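You operate a simulated robot arm through the tools that you are given. There is no shell and no other tool. Be economical: measure what you need, move in short steps, check, and stop when the job is done.

You are at the controls of a simulated robot arm. One attempt, no reset.

JOB
Polish the smudge off the linden jar's lid in the jig, then stand the jar at the lit light box.
Fine: lock the cam lever first and free it after; stand the polish pad back; jar on the light pad, light rocker on; fingers out of the cam's bite. Set down upright: linden jar. Where these are worked on the way, their far stop is far enough and under half their travel is too little: cam lever. What is to be rubbed or washed off counts as gone when no trace of it is left.

It is judged by the outcome, as a careful person would: the job done as asked, and still so three seconds after it is handed in. It fails if anything else is knocked over, pushed out of place, dropped, spilled or broken. Lids that push on must go on centred and level and be pressed home; caps that screw on are set level and turned clockwise until they are tight.

ROBOT AND FRAMES
A 6-joint arm with a two-finger parallel gripper on a trunk, on a base that drives. Base frame: it is fixed to the floor where the robot stands at the start and does not move with it; the origin is under the middle of the robot, x ahead of it, y to its left, z up. Lengths are in mm, angles in degrees, forces in N, time in s.
With the tool pointing down near the work surface it reaches from about 180 to 840 mm from the robot's upright axis, wherever it stands. Its first joint turns from -166.0 to 166.0 degrees. Places, roughly: cam lever [400, -100, 900]; light pad [400, 1400, 800]; light rocker [500, 1400, 1000]; polish pad (10x6x10 cm) [600, -600, 800]. Payload 3.91 kg.
The tool frame sits at the grasp point between the pads (the TCP): z along the fingers, y along the line on which they close. The tips reach 30 mm beyond it. Largest opening 110 mm; finger width 20, thickness 10; the body of the gripper, 48 by 112 mm, starts 55 mm behind the TCP.
Orientation is that of the tool frame in the base frame, as a unit quaternion [w, x, y, z]. With the fingers straight down and closing along the base's y, the tool's x points along the base's -x, its y along +y and its z along -z.

CONTROLS
- The arm moves only by the tool step_arm. Its argument "commands" is a list of rows, each a list of 7 numbers: the finger opening in cm, from 0 to 11, then the shift along the tool's x, y, z in units of 25 mm (1.0 is 25 mm), then the turn, a rotation vector about the tool's x, y, z in units of 8 degrees (1.0 is 8 degrees). In form: [[hand, dx, dy, dz, rx, ry, rz], ...]. A call has 1 to 10 rows; each row shifts and turns the commanded pose from where the row before left it, along the tool's axes as they then stand. A call with a number of a shift or a turn outside -1 to 1 is refused whole. A row lasts 0.2 s, in which the tool goes at most 50 mm and 8.6 degrees; a call with a longer step from one row to the next is refused whole, and so is a gripper value outside its range. Where a pose cannot be reached the arm comes as near as it can. A force on the tool above 90 N (or 10 N above the force at the start of the call, whichever is more), or a blocked arm, ends the call early, and 0.2 s more pass. The fingers move at their own pace (about 108 mm/s each) and stop on an object; they squeeze with about 37 N. The grip force told is the motor's: it shows also when the fingers shut on nothing. Time passes only in rows, and 0.2 s behind the last, so rows that do not move let the fingers close. The reply holds the time, the measured pose of the TCP, the force on the tool along the base axes, the opening and the grip force, in the units named above and with some noise, with the torque about the TCP (base axes, N m) and any sound that the robot's microphone picked up.
- Cameras (640 x 400 px; columns grow to the right, rows downward): "scene" is now at [-83.6, -18.5, 1478.8]; the picture's right is [-0.27, -0.96, 0.00], its down [-0.51, 0.14, -0.85] and it looks along [0.82, -0.23, -0.53] (base axes); focal length 292 px, centre (320, 200). "wrist" rides on the gripper at [77, 7, -114] in the tool frame; the picture's right is [-0.09, 1.00, 0.00], its down [-0.80, -0.07, -0.59] and it looks along [-0.59, -0.05, 0.80] (tool axes); focal length 270 px, centre (320, 200). There is no depth. A picture from a camera that has moved, and an enlarged one, comes with that camera's place and axes in the base frame and with its lens. The place of the scene camera against the robot may be out by one fixed shift of up to 18 mm in any direction.
- get_image(camera): a new picture of that camera. No time passes.
- move_column(by): slides the trunk up (or, below 0, down) by that many mm; the arm and the scene camera ride with it, the base frame stays. It gives what a move gives, with no picture.
- base_move(legs): drives the robot by 1 to 6 legs, each [ahead, left, turn to the left] in mm, mm and degrees, along the robot's own axes; the way and the turn of a leg run together, so that a leg with both is an arc; at most 1500 mm and 180 degrees a leg. The arm and the cameras ride along, it lands a little off, and it stops where it bumps. It gives what a move gives.
- aim_head(pan, tilt): turns the head with the scene camera to pan (to the left, within 86 degrees either way) and tilt (down, from -29 to 69), counted from straight ahead of the robot. It gives what a move gives.
- enlarge(camera, box): a new picture of the part [left, top, right, bottom] of that camera's present view, enlarged. No time passes.
- close_job(): hands the job in; it is judged then, once.

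Work in short steps. Places have to be worked out from the pictures, the camera data and where the tool is seen: move nearer, look again, correct. Check each grasp and each placing, and mend what went wrong. You have 120 turns and 82 pictures in all, those below and enlarged ones among them. Open the gripper and draw the arm clear of the work before you hand the job in, unless the task says otherwise; then end with one line.

The tools are called as name(argument=value, ...) on one line, values as JSON. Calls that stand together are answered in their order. step_arm: Moves the arm, as the interface text tells. Its arguments: {"type":"object","properties":{"commands":{"type":"array"}},"required":["commands"]} The other tools are called the same way: move_column (by) slides the trunk up or down; base_move (legs) drives the base; aim_head (pan, tilt) turns the head that bears the scene camera; get_image (camera) takes a picture; enlarge (camera, box) takes an enlarged picture of a part of a camera's view; close_job () hands the job in.

At the start:

```text
clock: 0.0
tcp_pos: [340.4, -210.3, 1221.4]
tool_rot: [-0.001, 0.0, 1.0, 0.0]
force: [-0.5, 0.2, -0.5]
torque: [-0.02, 0.03, 0.02]
finger_gap: 110.2
grip_force: 0.1
trunk travel left (down, up): [-400.0, 140.0]
robot x, y, heading: [0.1, -0.6, -0.1]
head pan, tilt: [-15.4, 31.7]
```

scene: 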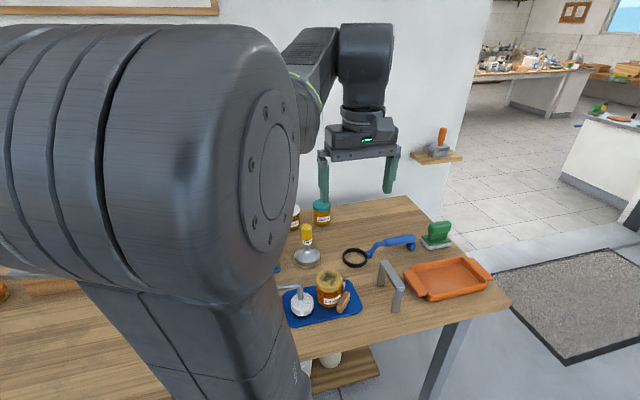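
wrist: 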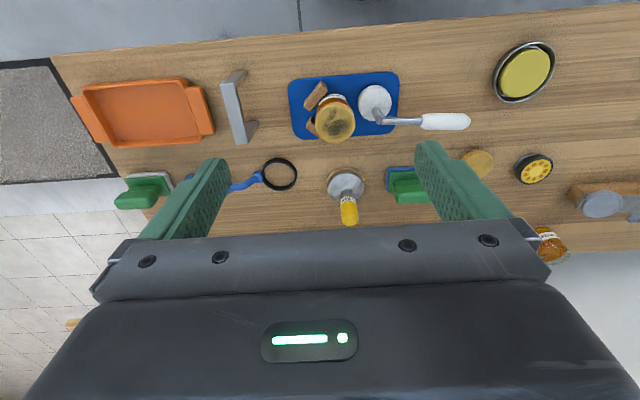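

I'll look closer at the jig, the pad and the jars to identify things.

enlarge(camera="wrist", box=[270, 50, 490, 190])

enlarge(camera="scene", box=[270, 190, 510, 340])

enlarge(camera="wrist", box=[100, 140, 260, 240])

```text
2.86 times, centred on (380, 120) of wrist
camera zoom: at [262.9, -201.3, 1336.5], right [0.09, 1.0, 0.0], down [0.8, -0.07, 0.59], along [0.59, -0.05, -0.8], focal length 772 px, centre (149, 429)
```

zoom: 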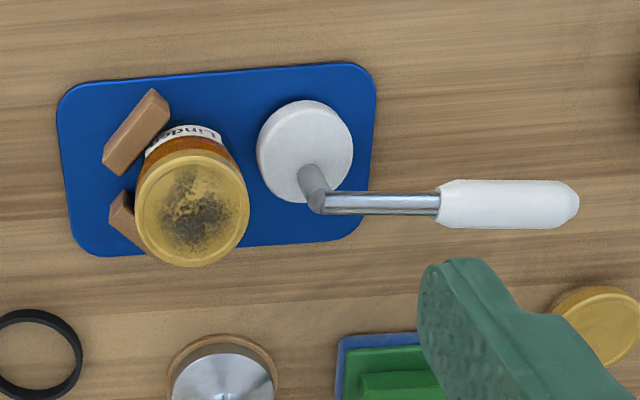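

```text
2.67 times, centred on (390, 265) of scene
camera zoom: at [-83.6, -18.5, 1478.8], right [-0.27, -0.96, 0.0], down [-0.51, 0.14, -0.85], along [0.82, -0.23, -0.53], focal length 779 px, centre (133, 27)
```

zoom: 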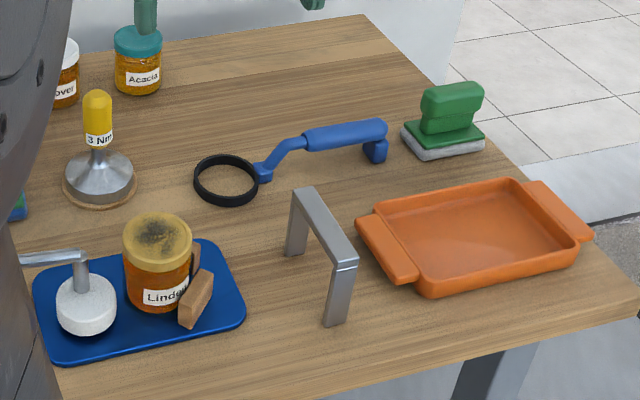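

```text
4.00 times, centred on (180, 190) of wrist
camera zoom: at [262.9, -201.3, 1336.5], right [0.09, 1.0, 0.0], down [0.8, -0.07, 0.59], along [0.59, -0.05, -0.8], focal length 1081 px, centre (880, 240)
```

zoom: 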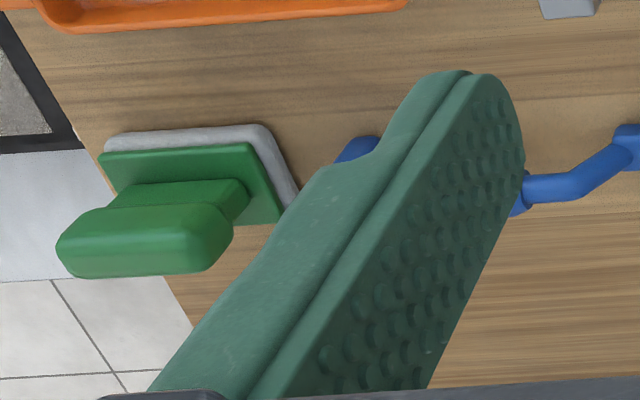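

The Linden jar with its smudge sits in the jig, with the two V-blocks on its right, the white cam on its left, and the lever pointing to +y. I'll move in for a closer view of the cam.

step_arm(commands=[[11, 0.27, 0.6, 0.94, 0, 0, 0], [11, 0.27, 0.6, 0.94, 0, 0, 0], [11, 0.27, 0.6, 0.94, 0, 0, 0], [11, 0.27, 0.6, 0.94, 0, 0, 0], [11, 0.27, 0.6, 0.94, 0, 0, 0], [11, 0.27, 0.6, 0.94, 0, 0, 0]])

get_image(camera="wrist")

get_image(camera="scene")

```text
clock: 1.4
tcp_pos: [298.5, -119.7, 1082.2]
tool_rot: [0.0, 0.0, 1.0, 0.0]
force: [-1.1, 0.3, -0.5]
torque: [0.03, -0.02, 0.01]
finger_gap: 110.1
grip_force: 0.1
trunk travel left (down, up): [-400.0, 140.0]
robot x, y, heading: [-4.4, 1.9, 0.1]
head pan, tilt: [-15.4, 31.7]
```

```text
76 pictures are left
camera wrist: at [221.3, -110.8, 1196.2], right [0.09, 1.0, 0.0], down [0.8, -0.07, 0.59], along [0.59, -0.05, -0.8], focal length 270 px, centre (320, 200)
```

wrist: 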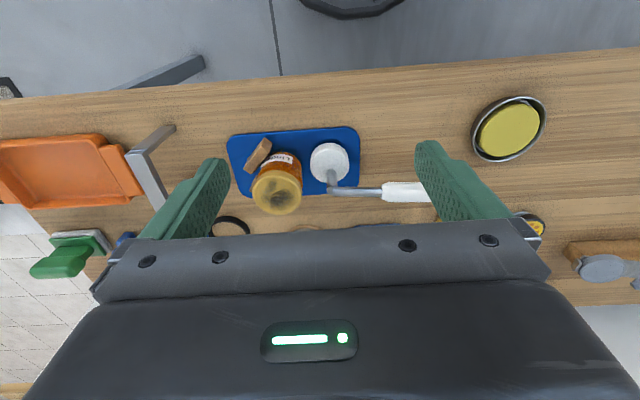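

```text
75 pictures are left
camera scene: at [-83.7, -18.5, 1478.8], right [-0.27, -0.96, 0.0], down [-0.51, 0.14, -0.85], along [0.82, -0.23, -0.53], focal length 292 px, centre (320, 200)
```

scene: 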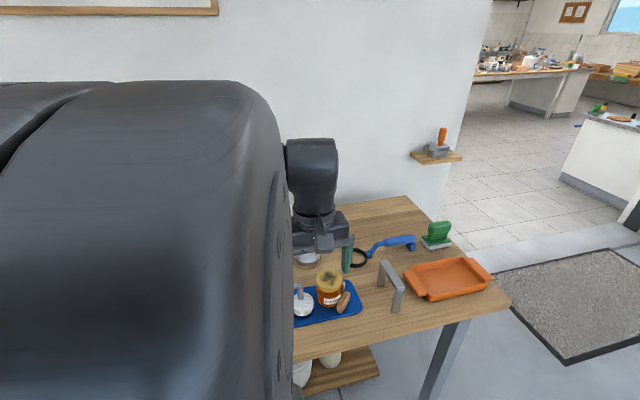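

Enlarge the jig from this closer view.

enlarge(camera="wrist", box=[220, 115, 440, 235])

```text
2.91 times, centred on (330, 175) of wrist
camera zoom: at [221.3, -110.8, 1196.2], right [0.09, 1.0, 0.0], down [0.8, -0.07, 0.59], along [0.59, -0.05, -0.8], focal length 786 px, centre (291, 273)
```

zoom: 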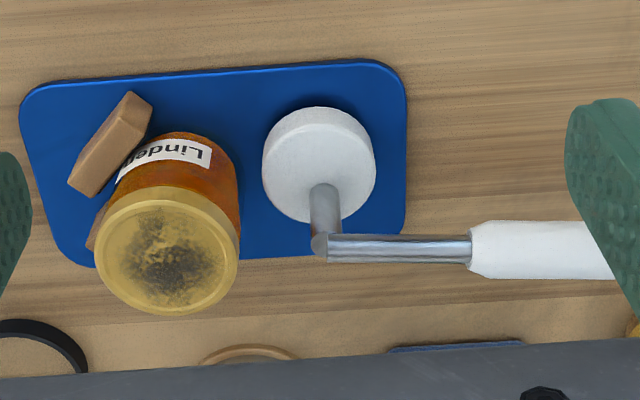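

The disc's centre lies toward the robot from the pivot post, so locking should mean swinging the lever from +y round to -x (counter-clockwise). I'll move above the handle (about 446, -2), then turn the hand so it closes across the lever.

step_arm(commands=[[11, -0.84, 0.674, 0.3, 0, 0, 0], [11, -0.84, 0.674, 0.3, 0, 0, 0], [11, -0.84, 0.674, 0.3, 0, 0, 0], [11, -0.84, 0.674, 0.3, 0, 0, 0], [11, -0.84, 0.674, 0.3, 0, 0, 0], [11, -0.84, 0.674, 0.3, 0, 0, 0], [11, -0.84, 0.674, 0.3, 0, 0, 0]])

step_arm(commands=[[11, 0, 0, 0, 0, 0, 1], [11, 0, 0, 0, 0, 0, 1], [11, 0, 0, 0, 0, 0, 1], [11, 0, 0, 0, 0, 0, 1], [11, 0, 0, 0, 0, 0, 1], [11, 0, 0, 0, 0, 0, 1], [11, 0, 0, 0, 0, 0, 1], [11, 0, 0, 0, 0, 0, 1], [11, 0, 0, 0, 0, 0, 1], [11, 0, 0, 0, 0, 0, 1]])

step_arm(commands=[[11, 0, 0, 0, 0, 0, 1], [11, 0, 0, 0, 0, 0, 1], [11, 0, 0, 0, 0, 0, 0]])

get_image(camera="wrist")

```text
clock: 3.0
tcp_pos: [445.9, 0.0, 1027.7]
tool_rot: [0.001, 0.001, 1.0, 0.001]
force: [0.9, 0.1, -0.4]
torque: [0.01, 0.01, 0.0]
finger_gap: 109.9
grip_force: 0.0
trunk travel left (down, up): [-400.0, 140.0]
robot x, y, heading: [-1.4, -2.0, -0.1]
head pan, tilt: [-15.4, 31.7]
```

```text
clock: 5.2
tcp_pos: [446.7, -1.8, 1027.3]
tool_rot: [0.0, 0.643, 0.766, -0.001]
force: [-0.5, 0.6, -0.4]
torque: [0.01, 0.0, 0.0]
finger_gap: 109.9
grip_force: 0.1
trunk travel left (down, up): [-400.0, 140.0]
robot x, y, heading: [-1.9, 0.9, -0.1]
head pan, tilt: [-15.4, 31.7]
```

```text
clock: 6.0
tcp_pos: [445.5, -1.4, 1028.8]
tool_rot: [0.0, 0.744, 0.669, 0.0]
force: [-0.5, -0.5, -0.5]
torque: [0.01, 0.03, 0.02]
finger_gap: 110.1
grip_force: 0.1
trunk travel left (down, up): [-400.0, 140.0]
robot x, y, heading: [-0.6, 2.5, 0.0]
head pan, tilt: [-15.4, 31.7]
```

```text
73 pictures are left
camera wrist: at [460.9, 75.6, 1142.5], right [0.98, -0.19, 0.0], down [-0.15, -0.79, 0.59], along [-0.11, -0.58, -0.8], focal length 270 px, centre (320, 200)
```

wrist: 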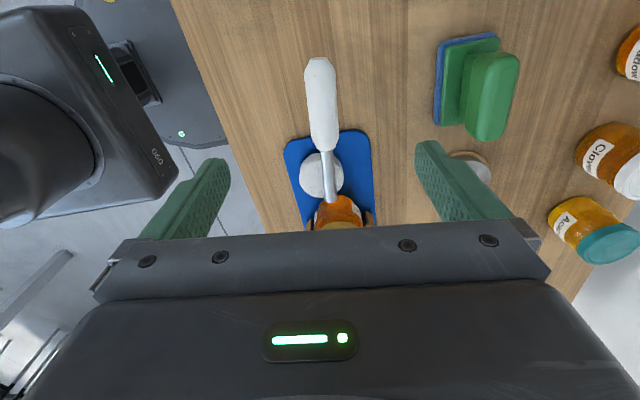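

Handle runs from about (453, 37) to (441, -46) at z≈888, with the pivot near (434, -111). The hand is across it, so I'll descend with the fingers straddling it.

step_arm(commands=[[8, -0.28, 0, 0.938, 0, 0, 0], [8, -0.28, 0, 0.938, 0, 0, 0], [8, 0, 0, 0.938, 0, 0, 0], [8, 0, 0, 0.938, 0, 0, 0], [8, 0, 0, 0.938, 0, 0, 0], [8, 0, 0, 0.938, 0, 0, 0], [8, 0, 0, 0, 0, 0, 0]])

get_image(camera="wrist")

```text
clock: 7.6
tcp_pos: [444.3, -15.9, 887.0]
tool_rot: [0.0, 0.743, 0.67, -0.001]
force: [-0.2, -0.3, 0.2]
torque: [0.02, 0.0, 0.0]
finger_gap: 80.2
grip_force: 0.0
trunk travel left (down, up): [-400.0, 140.0]
robot x, y, heading: [0.2, -1.8, -0.1]
head pan, tilt: [-15.4, 31.7]
```

```text
72 pictures are left
camera wrist: at [459.3, 61.6, 1002.5], right [0.98, -0.19, 0.0], down [-0.15, -0.79, 0.59], along [-0.11, -0.58, -0.8], focal length 270 px, centre (320, 200)
```

wrist: 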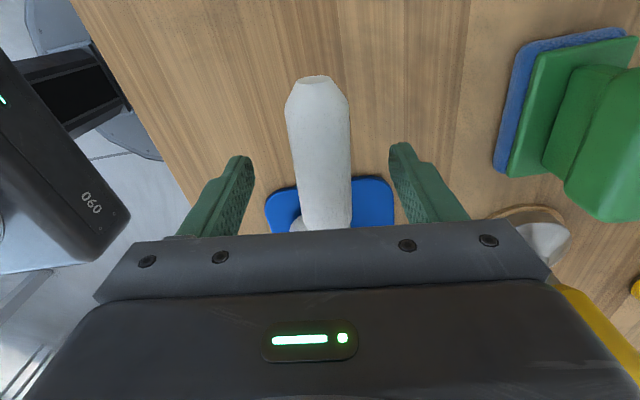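

Handle is centred between the fingers; close on it.

step_arm(commands=[[0, 0, 0, 0, 0, 0, 0], [0, 0, 0, 0, 0, 0, 0], [0, 0, 0, 0, 0, 0, 0]])

```text
clock: 8.4
tcp_pos: [444.6, -15.5, 888.7]
tool_rot: [0.0, 0.742, 0.67, 0.001]
force: [6.4, -1.3, -0.8]
torque: [-0.08, -0.12, 0.6]
finger_gap: 27.8
grip_force: 45.0
trunk travel left (down, up): [-400.0, 140.0]
robot x, y, heading: [-2.5, 2.2, -0.1]
head pan, tilt: [-15.4, 31.7]
```

Gripped (28 mm). Try a 16° swing counter-clockwise and read the force.

step_arm(commands=[[0, -0.038, -0.544, 0, 0, 0, -1], [0, -0.038, -0.544, 0, 0, 0, -1]])

```text
clock: 9.0
tcp_pos: [417.8, -16.4, 888.2]
tool_rot: [0.0, 0.642, 0.767, -0.001]
force: [9.6, -8.3, -4.7]
torque: [-0.58, -0.44, 0.71]
finger_gap: 27.5
grip_force: 45.7
trunk travel left (down, up): [-400.0, 140.0]
robot x, y, heading: [-0.3, -0.9, 0.1]
head pan, tilt: [-15.4, 31.7]
```

It turns freely that way. Continue the swing.

step_arm(commands=[[0, -0.038, -0.544, 0, 0, 0, -1], [0, -0.038, -0.544, 0, 0, 0, -1], [0, -0.038, -0.544, 0, 0, 0, -1], [0, -0.038, -0.544, 0, 0, 0, -1]])

get_image(camera="wrist")

```text
clock: 10.0
tcp_pos: [370.6, -40.8, 889.0]
tool_rot: [0.0, 0.407, 0.914, 0.001]
force: [13.6, -17.0, 7.9]
torque: [0.26, 0.14, -0.16]
finger_gap: 27.3
grip_force: 44.9
trunk travel left (down, up): [-400.0, 140.0]
robot x, y, heading: [2.0, -1.8, 0.2]
head pan, tilt: [-15.4, 31.7]
```

```text
71 pictures are left
camera wrist: at [323.8, 22.3, 1002.8], right [0.8, 0.6, 0.0], down [0.48, -0.64, 0.59], along [0.36, -0.47, -0.8], focal length 270 px, centre (320, 200)
```

wrist: 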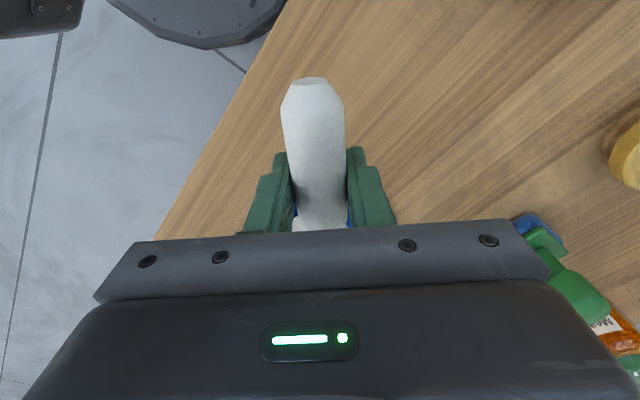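

Some inward radial force (~20 N), so my assumed pivot is slightly out; I'll tighten the arc a little as I continue.

step_arm(commands=[[0, -0.12, -0.53, 0, 0, 0, -1], [0, -0.1, -0.53, 0, 0, 0, -1], [0, -0.06, -0.53, 0, 0, 0, -1]])

```text
clock: 10.8
tcp_pos: [346.9, -73.4, 887.7]
tool_rot: [-0.001, 0.207, 0.978, 0.0]
force: [-4.4, -1.3, 13.1]
torque: [0.22, 0.03, -0.22]
finger_gap: 27.4
grip_force: 45.4
trunk travel left (down, up): [-400.0, 140.0]
robot x, y, heading: [1.7, -0.5, 0.1]
head pan, tilt: [-15.4, 31.7]
```

Still turning without a stop; continue.

step_arm(commands=[[0, -0.038, -0.53, 0, 0, 0, -1], [0, -0.038, -0.53, 0, 0, 0, -1]])

step_arm(commands=[[0, -0.038, -0.53, 0, 0, 0, -1], [0, -0.038, -0.53, 0, 0, 0, -1]])

get_image(camera="wrist")

get_image(camera="scene")

```text
clock: 11.4
tcp_pos: [344.5, -89.5, 888.9]
tool_rot: [0.001, 0.067, 0.998, -0.001]
force: [1.1, 66.2, 3.7]
torque: [-0.14, 0.19, -0.39]
finger_gap: 30.8
grip_force: 46.1
trunk travel left (down, up): [-400.0, 140.0]
robot x, y, heading: [1.4, 1.9, 0.2]
head pan, tilt: [-15.4, 31.7]
```

```text
clock: 12.0
tcp_pos: [350.0, -115.0, 887.1]
tool_rot: [0.002, -0.067, 0.998, -0.001]
force: [66.1, 103.2, -6.7]
torque: [0.17, 0.69, -4.56]
finger_gap: 90.2
grip_force: 46.0
trunk travel left (down, up): [-400.0, 140.0]
robot x, y, heading: [1.4, 2.5, 0.0]
head pan, tilt: [-15.4, 31.7]
```

```text
70 pictures are left
camera wrist: at [273.4, -117.0, 1001.5], right [-0.04, 1.0, 0.0], down [0.8, 0.04, 0.6], along [0.6, 0.03, -0.8], focal length 270 px, centre (320, 200)
```

wrist: 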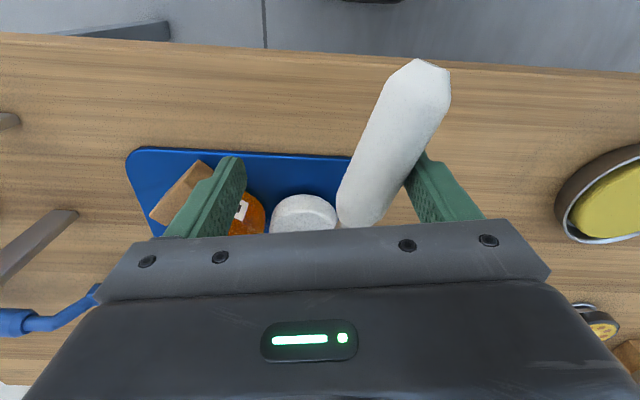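

```text
69 pictures are left
camera scene: at [-74.8, -6.4, 1479.3], right [-0.26, -0.96, 0.01], down [-0.51, 0.13, -0.85], along [0.82, -0.23, -0.53], focal length 292 px, centre (320, 200)
```

scene: 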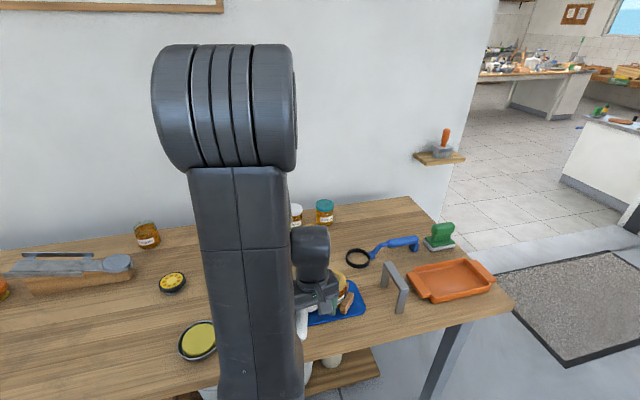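

The lever hit its stop at roughly 155–160° and I overshot. Back the hand up at once with the fingers opened to relieve the force.

step_arm(commands=[[9, 0, 0.5, 0, 0, 0, 0], [9, 0, 0.5, 0, 0, 0, 0], [9, 0, 0, 0, 0, 0, 0]])

get_image(camera="wrist")

```text
clock: 12.8
tcp_pos: [336.6, -102.1, 888.3]
tool_rot: [-0.002, -0.07, 0.998, 0.0]
force: [-0.2, 0.1, -0.7]
torque: [-0.01, 0.0, -0.01]
finger_gap: 89.9
grip_force: 0.1
trunk travel left (down, up): [-400.0, 140.0]
robot x, y, heading: [-0.2, -0.1, -0.1]
head pan, tilt: [-15.4, 31.7]
```

```text
68 pictures are left
camera wrist: at [259.8, -104.9, 1003.1], right [-0.05, 1.0, 0.0], down [0.8, 0.04, 0.59], along [0.59, 0.03, -0.81], focal length 270 px, centre (320, 200)
```

wrist: 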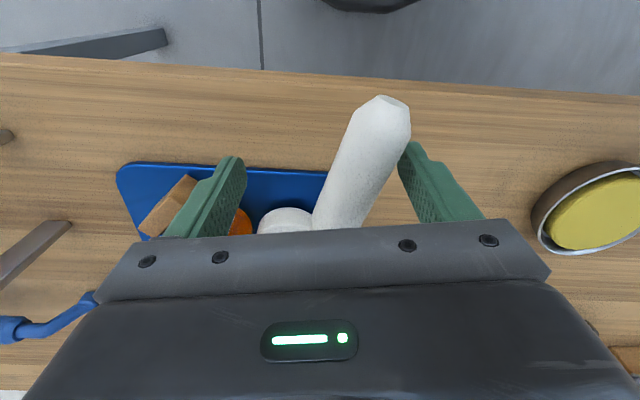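

Forces are zero and the lever stands between the open fingers. Raise straight up and inspect the jig.

step_arm(commands=[[9, 0, 0, -1, 0, 0, 0], [9, 0, 0, -1, 0, 0, 0], [9, 0, 0, -1, 0, 0, 0], [9, 0, 0, -1, 0, 0, 0], [9, 0, 0, -1, 0, 0, 0], [9, 0, 0, -1, 0, 0, 0], [9, 0, -0.5, -1, 0, 0, 0], [9, 0, -0.5, -1, 0, 0, 0]])

enlarge(camera="wrist", box=[180, 80, 440, 240])

```text
clock: 14.6
tcp_pos: [340.4, -125.3, 1089.0]
tool_rot: [0.0, -0.07, 0.998, 0.0]
force: [0.1, 0.0, 0.5]
torque: [-0.02, 0.01, 0.02]
finger_gap: 90.0
grip_force: 0.1
trunk travel left (down, up): [-400.0, 140.0]
robot x, y, heading: [1.1, 0.8, 0.0]
head pan, tilt: [-15.4, 31.7]
```

```text
2.46 times, centred on (310, 160) of wrist
camera zoom: at [263.7, -128.5, 1203.0], right [-0.05, 1.0, 0.0], down [0.8, 0.04, 0.59], along [0.59, 0.03, -0.8], focal length 665 px, centre (345, 298)
```

zoom: 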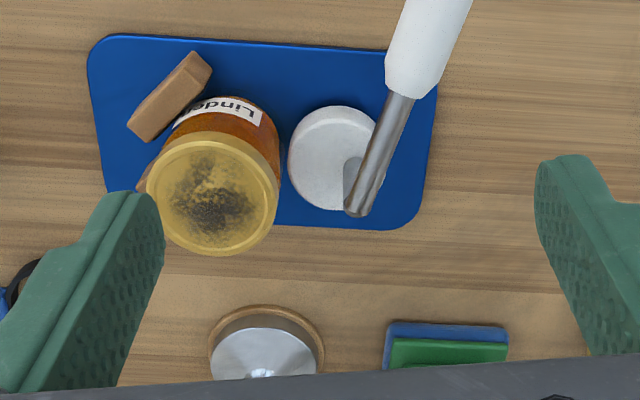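

The lever now stands at ~166° (an 83° swing, at its stop) and the cam is against the jar. The polish pad is at the edge of reach, so I'll drive 300 mm to the right; both the pad and the jig are then handy.

base_move(legs=[[0, -300, 0]])

aim_head(pan=-25, tilt=35)

get_image(camera="wrist")

get_image(camera="scene")

```text
clock: 16.6
tcp_pos: [340.9, -426.0, 1088.3]
tool_rot: [0.001, -0.069, 0.998, 0.0]
force: [0.1, 0.4, 0.7]
torque: [0.01, 0.0, 0.0]
finger_gap: 89.8
grip_force: 0.0
trunk travel left (down, up): [-400.0, 140.0]
robot x, y, heading: [-4.6, -298.6, 0.5]
head pan, tilt: [-15.4, 31.7]
```

```text
clock: 17.4
tcp_pos: [340.4, -426.5, 1088.8]
tool_rot: [0.0, -0.07, 0.998, -0.001]
force: [-0.3, -0.9, 0.3]
torque: [0.0, -0.01, 0.0]
finger_gap: 89.7
grip_force: 0.0
trunk travel left (down, up): [-400.0, 140.0]
robot x, y, heading: [-4.7, -300.6, -0.0]
head pan, tilt: [-25.0, 35.0]
```

```text
66 pictures are left
camera wrist: at [263.7, -428.4, 1202.6], right [-0.05, 1.0, 0.0], down [0.8, 0.04, 0.59], along [0.59, 0.03, -0.8], focal length 270 px, centre (320, 200)
```

wrist: 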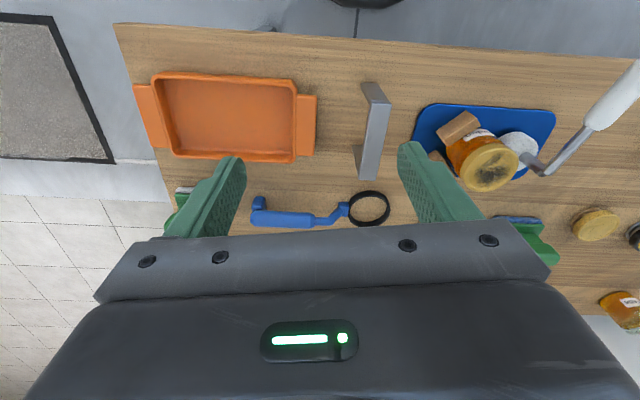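

```text
65 pictures are left
camera scene: at [-90.3, -331.6, 1473.7], right [-0.42, -0.91, 0.0], down [-0.52, 0.24, -0.82], along [0.74, -0.35, -0.57], focal length 292 px, centre (320, 200)
```

scene: 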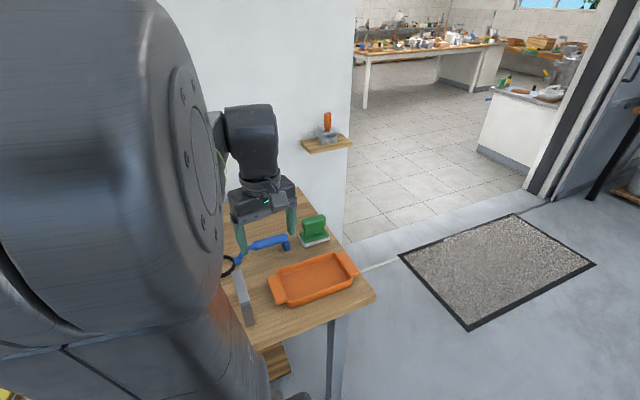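

Now move over toward the pad for a good view (squaring up the hand yaw first).

step_arm(commands=[[9, 0, 0, 0, 0, 0, 1], [9, -0.6, -1, 0, 0, 0, 0], [9, -0.6, -1, 0, 0, 0, 0], [9, -0.6, -1, 0, 0, 0, 0], [9, -0.6, -1, 0, 0, 0, 0], [9, -0.6, -1, 0, 0, 0, 0], [9, -0.6, -1, 0, 0, 0, 0], [9, -0.3, -1, 0, 0, 0, 0], [9, 0, 0, 0, 0, 0, 0]])

get_image(camera="wrist")

```text
clock: 19.4
tcp_pos: [438.5, -601.0, 1088.3]
tool_rot: [0.0, -0.001, 1.0, 0.0]
force: [-0.1, 1.0, 0.0]
torque: [-0.01, -0.01, 0.01]
finger_gap: 89.7
grip_force: 0.0
trunk travel left (down, up): [-400.0, 140.0]
robot x, y, heading: [-1.1, -300.5, 0.2]
head pan, tilt: [-25.0, 35.0]
```

```text
64 pictures are left
camera wrist: at [362.2, -593.1, 1203.0], right [0.09, 1.0, 0.0], down [0.8, -0.07, 0.59], along [0.59, -0.05, -0.8], focal length 270 px, centre (320, 200)
```

wrist: 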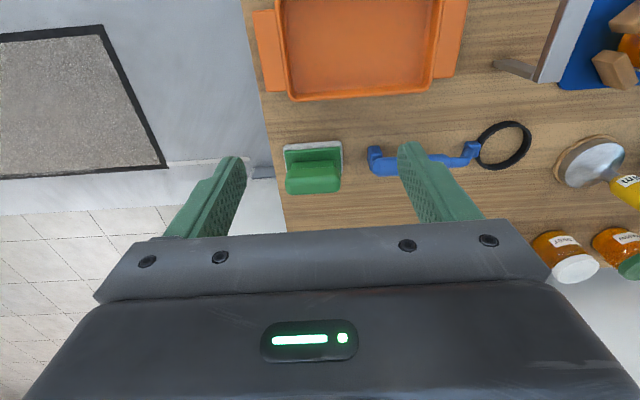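

Zoom on the pad to measure its handle.

enlarge(camera="wrist", box=[260, 120, 400, 210])

```text
4.44 times, centred on (330, 165) of wrist
camera zoom: at [362.2, -593.1, 1203.0], right [0.09, 1.0, 0.0], down [0.8, -0.07, 0.59], along [0.59, -0.05, -0.8], focal length 1201 px, centre (276, 356)
```

zoom: 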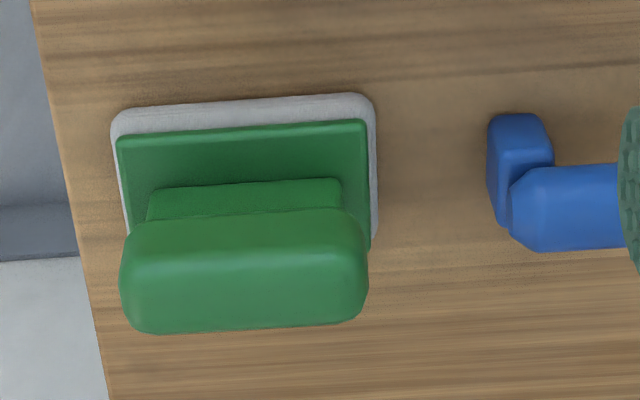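

Pad centre ≈ (572, -620), handle bar along y, z ≈ 857–900. Move above it and turn the hand 90° so it closes along x.

step_arm(commands=[[9, -0.89, -0.127, 0.5, 0, 0, 0], [9, -0.89, -0.127, 0.5, 0, 0, 0], [9, -0.89, -0.127, 0.5, 0, 0, 0], [9, -0.89, -0.127, 0.5, 0, 0, 0], [9, -0.89, -0.127, 0.5, 0, 0, 0], [9, -0.89, -0.127, 0.5, 0, 0, 0], [9, 0, 0, 0, 0, 0, 1], [9, 0, 0, 0, 0, 0, 1], [9, 0, 0, 0, 0, 0, 1]])

step_arm(commands=[[9, 0, 0, 0, 0, 0, 1], [9, 0, 0, 0, 0, 0, 1], [9, 0, 0, 0, 0, 0, 1], [9, 0, 0, 0, 0, 0, 1], [9, 0, 0, 0, 0, 0, 1], [9, 0, 0, 0, 0, 0, 1], [9, 0, 0, 0, 0, 0, 1], [9, 0, 0, 0, 0, 0, 1], [9, 0, 0, 0, 0, 0, 0.25], [9, 0, 0, 0, 0, 0, 0]])

get_image(camera="wrist")

```text
clock: 21.4
tcp_pos: [572.3, -620.5, 1013.8]
tool_rot: [0.0, 0.209, 0.978, -0.001]
force: [-0.2, 0.5, 0.5]
torque: [0.01, 0.0, 0.03]
finger_gap: 89.8
grip_force: 0.1
trunk travel left (down, up): [-400.0, 140.0]
robot x, y, heading: [-1.4, -301.1, 0.1]
head pan, tilt: [-25.0, 35.0]
```

```text
clock: 23.6
tcp_pos: [571.9, -620.5, 1014.7]
tool_rot: [0.0, 0.707, 0.707, 0.0]
force: [0.4, 0.0, -0.4]
torque: [0.0, 0.02, 0.02]
finger_gap: 89.8
grip_force: 0.0
trunk travel left (down, up): [-400.0, 140.0]
robot x, y, heading: [3.1, -296.6, 0.0]
head pan, tilt: [-25.0, 35.0]
```

```text
62 pictures are left
camera wrist: at [578.7, -541.8, 1127.5], right [1.0, -0.09, 0.0], down [-0.07, -0.8, 0.59], along [-0.05, -0.59, -0.8], focal length 270 px, centre (320, 200)
```

wrist: 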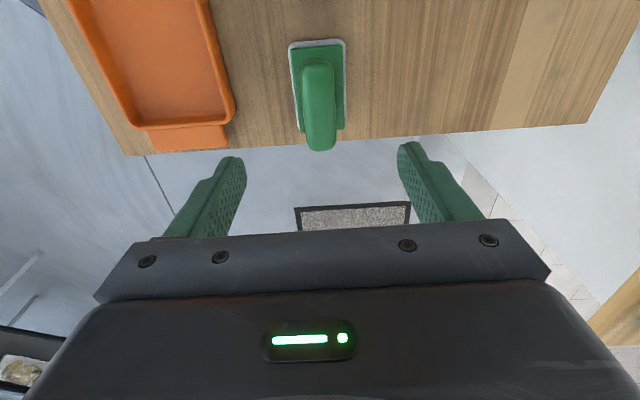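

Handle centred beneath at about (571, -618). Descend to z≈880 with a slight yaw trim.

step_arm(commands=[[7, 0, 0, 0.9, 0, 0, 0.3], [7, 0, 0, 0.9, 0, 0, 0], [7, 0, 0, 0.9, 0, 0, 0], [7, 0, 0, 0.9, 0, 0, 0], [7, 0, 0, 0.9, 0, 0, 0], [7, 0, 0, 0.9, 0, 0, 0], [7, 0, 0, 0, 0, 0, 0]])

get_image(camera="wrist")

```text
clock: 25.2
tcp_pos: [573.1, -620.0, 876.5]
tool_rot: [0.0, 0.722, 0.692, -0.001]
force: [1.0, 0.3, -0.5]
torque: [-0.03, -0.01, -0.01]
finger_gap: 69.9
grip_force: 0.1
trunk travel left (down, up): [-400.0, 140.0]
robot x, y, heading: [-3.4, -303.4, -0.0]
head pan, tilt: [-25.0, 35.0]
```

```text
61 pictures are left
camera wrist: at [582.5, -541.2, 991.3], right [0.99, -0.13, 0.0], down [-0.1, -0.8, 0.59], along [-0.08, -0.59, -0.8], focal length 270 px, centre (320, 200)
```

wrist: 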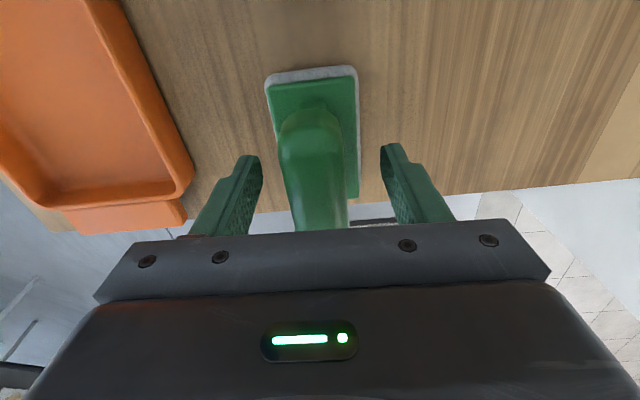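

Straddled; close on the handle and lift a touch.

step_arm(commands=[[0, 0, 0, 0, 0, 0, 0], [0, 0, 0, 0, 0, 0, 0], [0, 0, 0, 0, 0, 0, 0]])

step_arm(commands=[[0, 0, 0, -0.5, 0, 0, 0], [0, 0, 0, -1, 0, 0, 0], [0, 0, 0, -1, 0, 0, 0], [0, 0, 0, -1, 0, 0, 0], [0, 0, 0, -1, 0, 0, 0], [0, 0, 0, -1, 0, 0, 0], [0, 0, 0, 0, 0, 0, 0]])

get_image(camera="wrist")

```text
clock: 26.0
tcp_pos: [572.5, -618.8, 878.0]
tool_rot: [0.0, 0.721, 0.692, 0.0]
force: [0.2, -0.1, 0.3]
torque: [0.01, 0.02, 0.01]
finger_gap: 29.6
grip_force: 37.0
trunk travel left (down, up): [-400.0, 140.0]
robot x, y, heading: [-3.2, -303.0, 0.1]
head pan, tilt: [-25.0, 35.0]
```

```text
clock: 27.6
tcp_pos: [571.3, -620.7, 1015.6]
tool_rot: [0.0, 0.722, 0.692, 0.0]
force: [0.1, -1.2, -0.8]
torque: [0.0, 0.01, -0.02]
finger_gap: 29.5
grip_force: 36.7
trunk travel left (down, up): [-400.0, 140.0]
robot x, y, heading: [0.8, -300.0, 0.2]
head pan, tilt: [-25.0, 35.0]
```

```text
60 pictures are left
camera wrist: at [581.9, -541.8, 1130.0], right [0.99, -0.13, 0.0], down [-0.1, -0.8, 0.59], along [-0.08, -0.59, -0.8], focal length 270 px, centre (320, 200)
```

wrist: 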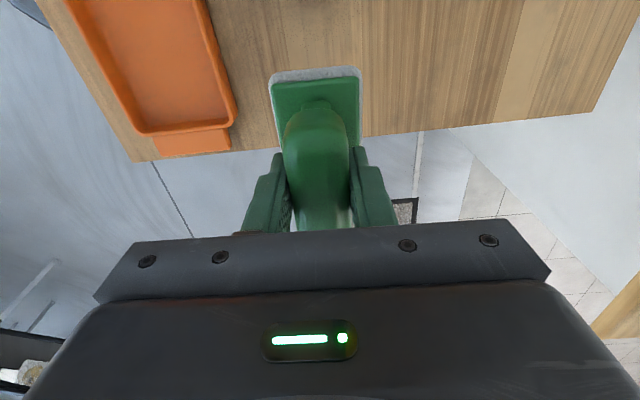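

Pad is held squarely (pad bottom ≈ 77.5 mm below the TCP). Raise and carry over toward the jar lid at about (430, -189).

step_arm(commands=[[0, 0, -0.4, -0.9, 0, 0, 0], [0, 0, -1, -0.9, 0, 0, 0], [0, 0.5, -1, 0, 0, 0, 0], [0, 1, -1, 0, 0, 0, 0], [0, 1, -1, 0, 0, 0, 0], [0, 1, -1, 0, 0, 0, 0], [0, 1, -1, 0, 0, 0, 0], [0, 1, 0, 0, 0, 0, 0], [0, 1, 0, 0, 0, 0, 0], [0, 1, 0, 0, 0, 0, 0]])

step_arm(commands=[[0, 1, 0, 0, 0, 0, 0], [0, 1, 0, 0, 0, 0, 0], [0, 1, 0, 0, 0, 0, 0], [0, 1, 0, 0, 0, 0, 0], [0, 1, 0, 0, 0, 0, 0], [0, 0, 0, 0, 0, 0, 0]])

get_image(camera="wrist")

get_image(camera="scene")

```text
clock: 29.8
tcp_pos: [418.8, -426.3, 1059.8]
tool_rot: [-0.001, 0.723, 0.691, 0.001]
force: [0.0, 0.4, -0.2]
torque: [-0.01, -0.01, 0.0]
finger_gap: 29.4
grip_force: 37.0
trunk travel left (down, up): [-400.0, 140.0]
robot x, y, heading: [1.5, -298.2, -0.1]
head pan, tilt: [-25.0, 35.0]
```

```text
clock: 31.2
tcp_pos: [425.0, -302.3, 1059.9]
tool_rot: [0.0, 0.722, 0.692, 0.0]
force: [0.2, 0.7, -1.1]
torque: [0.0, 0.02, -0.02]
finger_gap: 29.3
grip_force: 37.1
trunk travel left (down, up): [-400.0, 140.0]
robot x, y, heading: [-3.6, -298.7, 0.3]
head pan, tilt: [-25.0, 35.0]
```

```text
59 pictures are left
camera wrist: at [434.6, -222.7, 1174.1], right [0.99, -0.13, 0.0], down [-0.1, -0.8, 0.59], along [-0.08, -0.59, -0.8], focal length 270 px, centre (320, 200)
```

wrist: 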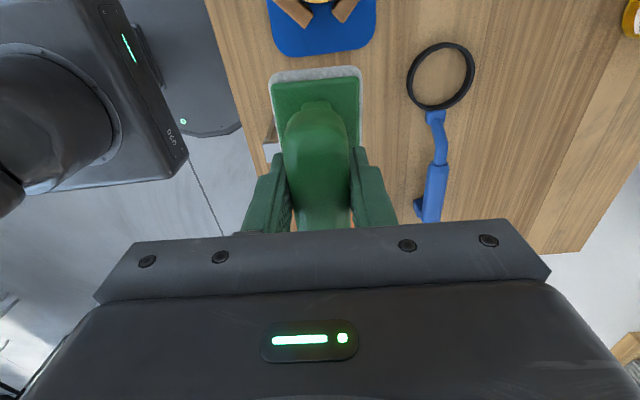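

```text
58 pictures are left
camera scene: at [-90.3, -331.6, 1473.7], right [-0.42, -0.91, 0.0], down [-0.52, 0.24, -0.82], along [0.74, -0.35, -0.57], focal length 292 px, centre (320, 200)
```

scene: 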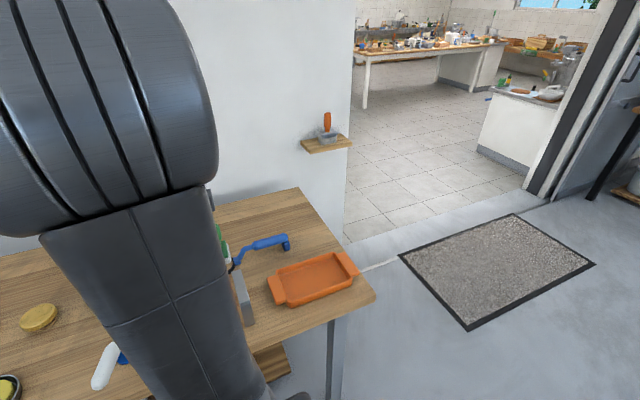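

Carry on over the lid, then lower gently toward it.

step_arm(commands=[[0, 0.9, 0.01, 0, 0, 0, 0], [0, 0.9, 0.01, 0, 0, 0, 0], [0, 0.9, 0.01, 0, 0, 0, 0], [0, 0.9, 0.01, 0, 0, 0, 0], [0, 0.93, 0.01, 0, 0, 0, 0], [0, 0, 0, 0.8, 0, 0, 0], [0, 0, 0, 0.8, 0, 0, 0], [0, 0, 0, 0.8, 0, 0, 0], [0, 0, 0, 0.4, 0, 0, 0], [0, 0, 0, 0, 0, 0, 0]])

get_image(camera="wrist")

```text
clock: 33.4
tcp_pos: [429.3, -187.3, 992.2]
tool_rot: [0.001, 0.722, 0.692, 0.0]
force: [0.1, -0.4, -1.1]
torque: [0.01, 0.01, -0.03]
finger_gap: 29.5
grip_force: 36.5
trunk travel left (down, up): [-400.0, 140.0]
robot x, y, heading: [0.8, -300.8, -0.4]
head pan, tilt: [-25.0, 35.0]
```

```text
57 pictures are left
camera wrist: at [440.9, -109.2, 1105.7], right [0.99, -0.13, 0.0], down [-0.1, -0.8, 0.59], along [-0.08, -0.59, -0.8], focal length 270 px, centre (320, 200)
```

wrist: 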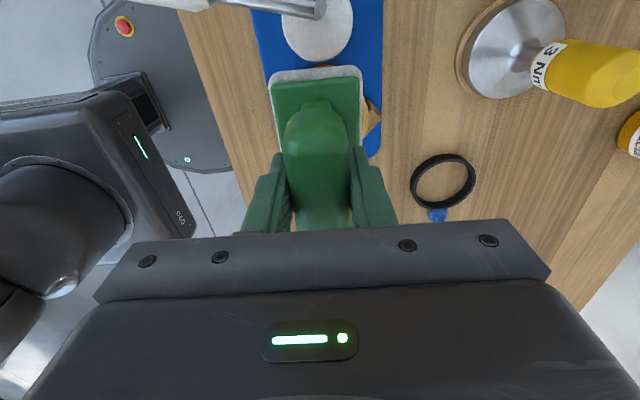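

Pad is over the lid and clear of the lever post. Lower in small steps to find contact.

step_arm(commands=[[0, 0, 0, 0.3, 0, 0, 0], [0, 0, 0, 0.3, 0, 0, 0], [0, 0, 0, 0.1, 0, 0, 0]])

step_arm(commands=[[0, 0, 0, 0.1, 0, 0, 0], [0, 0, 0, 0.1, 0, 0, 0]])

step_arm(commands=[[0, 0, 0, 0.1, 0, 0, 0], [0, 0, 0, 0.1, 0, 0, 0]])

```text
clock: 34.2
tcp_pos: [430.3, -187.2, 973.0]
tool_rot: [0.0, 0.722, 0.692, 0.0]
force: [-1.1, 0.0, -0.6]
torque: [0.01, 0.05, 0.03]
finger_gap: 29.1
grip_force: 36.6
trunk travel left (down, up): [-400.0, 140.0]
robot x, y, heading: [-0.3, -301.4, -0.3]
head pan, tilt: [-25.0, 35.0]
```

```text
clock: 34.8
tcp_pos: [429.8, -187.6, 966.9]
tool_rot: [0.0, 0.722, 0.692, 0.0]
force: [-0.2, 0.6, -1.2]
torque: [-0.01, 0.01, 0.0]
finger_gap: 29.5
grip_force: 36.5
trunk travel left (down, up): [-400.0, 140.0]
robot x, y, heading: [1.8, -297.5, -0.0]
head pan, tilt: [-25.0, 35.0]
```

```text
clock: 35.4
tcp_pos: [430.7, -187.9, 966.8]
tool_rot: [0.002, 0.721, 0.693, 0.003]
force: [-2.8, 1.8, 43.1]
torque: [-0.55, 0.33, 0.0]
finger_gap: 29.3
grip_force: 37.6
trunk travel left (down, up): [-400.0, 140.0]
robot x, y, heading: [-0.1, -298.8, -0.3]
head pan, tilt: [-25.0, 35.0]
```

Contact at z≈966 with 43 N; ease off slightly and rub back and forth along x.

step_arm(commands=[[0, 0, 0, -0.06, 0, 0, 0], [0, 0, 0.5, 0, 0, 0, 0], [0, 0, 0.5, 0, 0, 0, 0], [0, 0, -0.5, 0, 0, 0, 0], [0, 0, -0.5, 0, 0, 0, 0], [0, 0, -0.5, 0, 0, 0, 0], [0, 0, -0.5, 0, 0, 0, 0], [0, 0, 0.5, 0, 0, 0, 0], [0, 0, 0.5, 0, 0, 0, 0]])

```text
clock: 37.4
tcp_pos: [426.8, -188.7, 966.1]
tool_rot: [0.0, 0.722, 0.692, 0.0]
force: [-15.2, 1.2, 34.5]
torque: [0.21, 0.47, 0.06]
finger_gap: 29.2
grip_force: 36.9
trunk travel left (down, up): [-400.0, 140.0]
robot x, y, heading: [0.4, -296.6, 0.1]
head pan, tilt: [-25.0, 35.0]
```

Steady ~35 N press and sliding friction. More strokes, including small y shifts.

step_arm(commands=[[0, 0, 0.6, 0, 0, 0, 0], [0, 0, 0.6, 0, 0, 0, 0], [0, 0, -0.6, 0, 0, 0, 0], [0, 0, -0.6, 0, 0, 0, 0], [0, 0, -0.6, 0, 0, 0, 0], [0, 0, -0.6, 0, 0, 0, 0], [0, 0, 0.6, 0, 0, 0, 0], [0, 0, 0.6, 0, 0, 0, 0], [0, -0.5, 0, 0, 0, 0, 0]])

step_arm(commands=[[0, 0, 0.6, 0, 0, 0, 0], [0, 0, 0.6, 0, 0, 0, 0], [0, 0, -0.6, 0, 0, 0, 0], [0, 0, -0.6, 0, 0, 0, 0], [0, 0, -0.6, 0, 0, 0, 0], [0, 0, -0.6, 0, 0, 0, 0], [0, 0, 0.6, 0, 0, 0, 0], [0, 0, 0.6, 0, 0, 0, 0], [0, 0.5, 0, 0, 0, 0, 0]])

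step_arm(commands=[[0, 0, 0, -0.5, 0, 0, 0], [0, 0, 0, -1, 0, 0, 0], [0, 0, 0, -1, 0, 0, 0], [0, -1, 0, -0.9, 0, 0, 0], [0, -1, 0, 0, 0, 0, 0], [0, -1, 0, 0, 0, 0, 0], [0, -1, 0, 0, 0, 0, 0], [0, -1, 0, 0, 0, 0, 0], [0, -1, 0, 0, 0, 0, 0], [0, 0, 0, 0, 0, 0, 0]])

get_image(camera="wrist")

```text
clock: 39.4
tcp_pos: [429.4, -200.1, 964.7]
tool_rot: [0.0, 0.721, 0.693, 0.0]
force: [0.2, 4.1, 14.1]
torque: [0.31, -0.05, -0.03]
finger_gap: 29.4
grip_force: 37.4
trunk travel left (down, up): [-400.0, 140.0]
robot x, y, heading: [-2.9, -299.1, 0.2]
head pan, tilt: [-25.0, 35.0]
```

```text
clock: 41.4
tcp_pos: [429.7, -188.3, 964.5]
tool_rot: [0.0, 0.722, 0.692, 0.0]
force: [0.7, 0.1, -0.6]
torque: [-0.04, 0.01, 0.04]
finger_gap: 29.3
grip_force: 37.3
trunk travel left (down, up): [-400.0, 140.0]
robot x, y, heading: [-5.0, -299.0, -0.2]
head pan, tilt: [-25.0, 35.0]
```

```text
clock: 43.6
tcp_pos: [423.2, -338.8, 1050.9]
tool_rot: [0.0, 0.722, 0.692, 0.0]
force: [-0.4, -1.5, -0.4]
torque: [0.02, 0.02, 0.02]
finger_gap: 29.5
grip_force: 36.8
trunk travel left (down, up): [-400.0, 140.0]
robot x, y, heading: [3.7, -298.2, -0.1]
head pan, tilt: [-25.0, 35.0]
```

```text
56 pictures are left
camera wrist: at [433.0, -260.5, 1165.1], right [0.99, -0.13, 0.0], down [-0.1, -0.8, 0.59], along [-0.08, -0.59, -0.8], focal length 270 px, centre (320, 200)
```

wrist: 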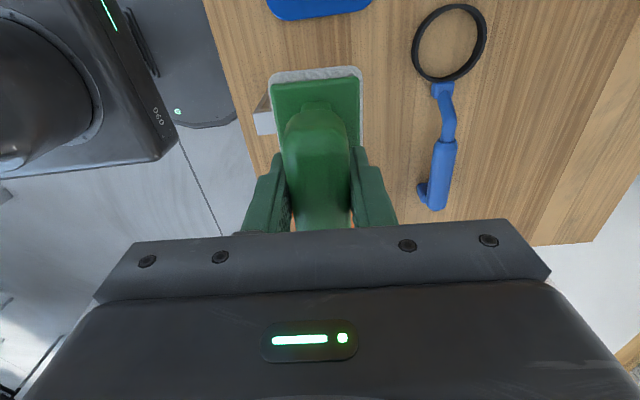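

Contact faded toward the end. Look at the lid with the head camera.

aim_head(pan=12, tilt=45)

get_image(camera="scene")

```text
clock: 44.6
tcp_pos: [424.0, -338.3, 1052.1]
tool_rot: [0.0, 0.722, 0.692, 0.0]
force: [-1.2, -0.6, -0.6]
torque: [-0.01, -0.01, 0.0]
finger_gap: 29.3
grip_force: 37.0
trunk travel left (down, up): [-400.0, 140.0]
robot x, y, heading: [-0.9, -299.7, -0.1]
head pan, tilt: [12.0, 45.0]
```

```text
55 pictures are left
camera scene: at [-90.5, -277.6, 1458.9], right [0.21, -0.98, 0.0], down [-0.69, -0.15, -0.71], along [0.69, 0.15, -0.71], focal length 292 px, centre (320, 200)
```

scene: 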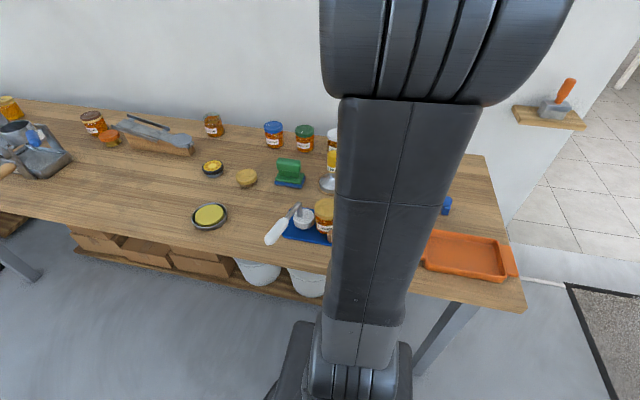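

enlarge(camera="scene", box=[250, 170, 350, 260])

```text
4.44 times, centred on (300, 215) of scene
camera zoom: at [-90.5, -277.6, 1458.9], right [0.21, -0.98, 0.0], down [-0.69, -0.15, -0.71], along [0.69, 0.15, -0.71], focal length 1298 px, centre (409, 133)
```

zoom: 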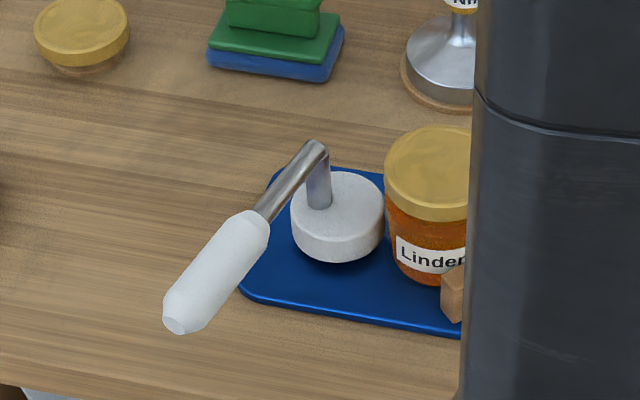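

The visible part of the lid looks clean. Move the arm further right (on the way to the pad's home) to see the rest.

step_arm(commands=[[0, -1, 0, 0, 0, 0, 0], [0, -1, 0.4, 0, 0, 0, 0], [0, -1, 0.5, 0, 0, 0, 0], [0, -1, 0.5, 0, 0, 0, 0], [0, -1, 0.7, 0, 0, 0, 0], [0, -1, 0.8, 0, 0, 0, 0], [0, -1, 0.8, 0, 0, 0, 0], [0, -1, 0.8, 0, 0, 0, 0], [0, -1, 0.8, 0, 0, 0, 0], [0, 0, 0, 0, 0, 0, 0]])

enlarge(camera="scene", box=[270, 170, 370, 260])

get_image(camera="wrist")

```text
clock: 46.8
tcp_pos: [548.5, -568.9, 1050.2]
tool_rot: [0.0, 0.722, 0.692, 0.0]
force: [-0.1, -0.4, -0.3]
torque: [0.01, 0.01, 0.06]
finger_gap: 29.1
grip_force: 36.9
trunk travel left (down, up): [-400.0, 140.0]
robot x, y, heading: [-0.0, -296.4, 0.3]
head pan, tilt: [12.0, 45.0]
```

```text
4.44 times, centred on (320, 215) of scene
camera zoom: at [-90.4, -277.8, 1458.9], right [0.21, -0.98, 0.0], down [-0.69, -0.15, -0.71], along [0.69, 0.15, -0.71], focal length 1298 px, centre (320, 133)
```

zoom: 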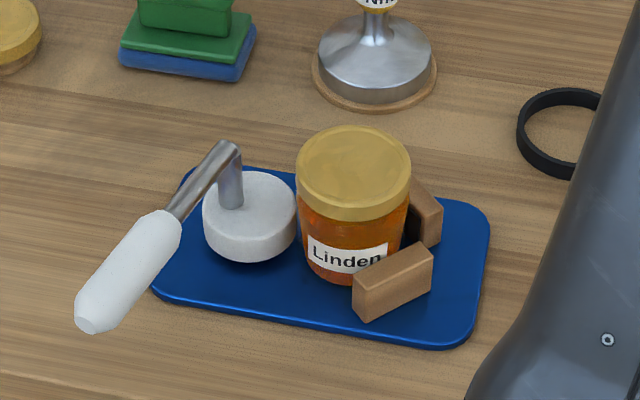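

```text
52 pictures are left
camera wrist: at [558.4, -491.2, 1164.0], right [0.99, -0.13, 0.0], down [-0.1, -0.8, 0.59], along [-0.08, -0.59, -0.8], focal length 270 px, centre (320, 200)
```

wrist: 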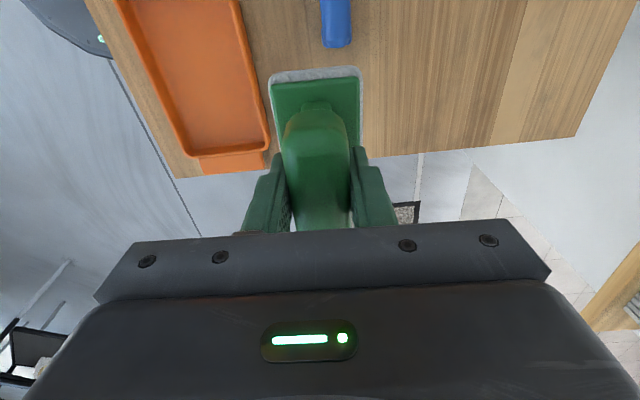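

The lid looks clean; take a tighter look for any remaining trace before putting the pad back.

enlarge(camera="scene", box=[314, 194, 346, 222])

```text
14.29 times, centred on (330, 208) of scene
camera zoom: at [-90.4, -277.8, 1458.9], right [0.21, -0.98, 0.0], down [-0.69, -0.15, -0.71], along [0.69, 0.15, -0.71], focal length 4172 px, centre (177, 86)
```

zoom: 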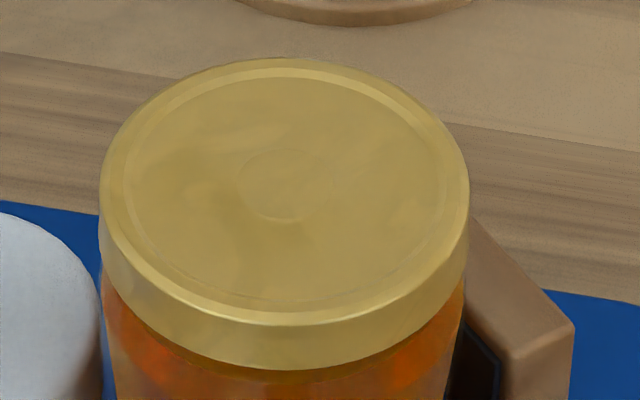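

There's a faint tone variation that may be texture; compare with the other gold lid on the table.

enlarge(camera="scene", box=[231, 164, 263, 192])

```text
14.29 times, centred on (247, 178) of scene
camera zoom: at [-90.4, -277.8, 1458.9], right [0.21, -0.98, 0.0], down [-0.69, -0.15, -0.71], along [0.69, 0.15, -0.71], focal length 4172 px, centre (1363, 514)
```

zoom: 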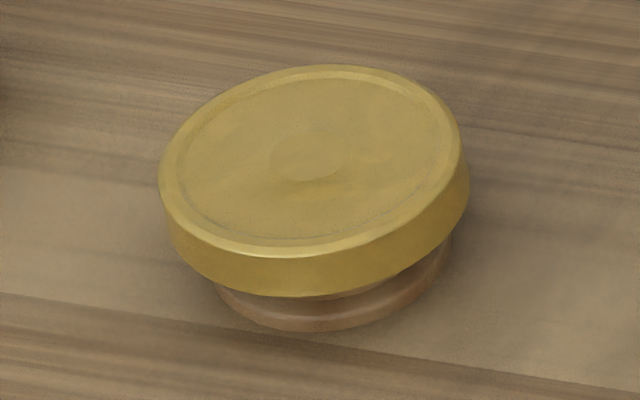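

The texture is the same, but to be sure no trace remains I'll give it another firm pass.

step_arm(commands=[[0, 1, -0.6, 0, 0, 0, 0], [0, 1, -0.6, 0, 0, 0, 0], [0, 1, -0.6, 0, 0, 0, 0], [0, 1, -0.6, 0, 0, 0, 0], [0, 1, -0.6, 0, 0, 0, 0], [0, 1, -0.6, 0, 0, 0, 0], [0, 1, -0.6, 0, 0, 0, 0], [0, 1, -0.6, 0, 0, 0, 0], [0, 1, -0.6, 0, 0, 0, 0], [0, 1, 0, 0, 0, 0, 0]])

step_arm(commands=[[0, 1, 0, 0, 0, 0, 0], [0, 1, 0, 0, 0, 0, 0], [0, 1, 0, 0, 0, 0, 0], [0, 1, 0, 0, 0, 0, 0], [0, 1, 0, 0, 0, 0, 0], [0, 0, 0, 1, 0, 0, 0], [0, 0, 0, 1, 0, 0, 0], [0, 0, 0, 1, 0, 0, 0], [0, 0, 0, 0.3, 0, 0, 0]])

```text
clock: 49.0
tcp_pos: [422.2, -313.6, 1049.8]
tool_rot: [0.0, 0.721, 0.693, -0.001]
force: [0.4, -0.7, -0.1]
torque: [-0.01, -0.01, -0.01]
finger_gap: 29.5
grip_force: 37.5
trunk travel left (down, up): [-400.0, 140.0]
robot x, y, heading: [0.9, -294.7, -0.0]
head pan, tilt: [12.0, 45.0]
```

```text
clock: 51.0
tcp_pos: [426.6, -187.1, 965.2]
tool_rot: [0.0, 0.721, 0.693, 0.0]
force: [-0.6, 0.0, -1.0]
torque: [-0.01, -0.01, -0.03]
finger_gap: 29.4
grip_force: 36.4
trunk travel left (down, up): [-400.0, 140.0]
robot x, y, heading: [2.5, -300.8, -0.1]
head pan, tilt: [12.0, 45.0]
```

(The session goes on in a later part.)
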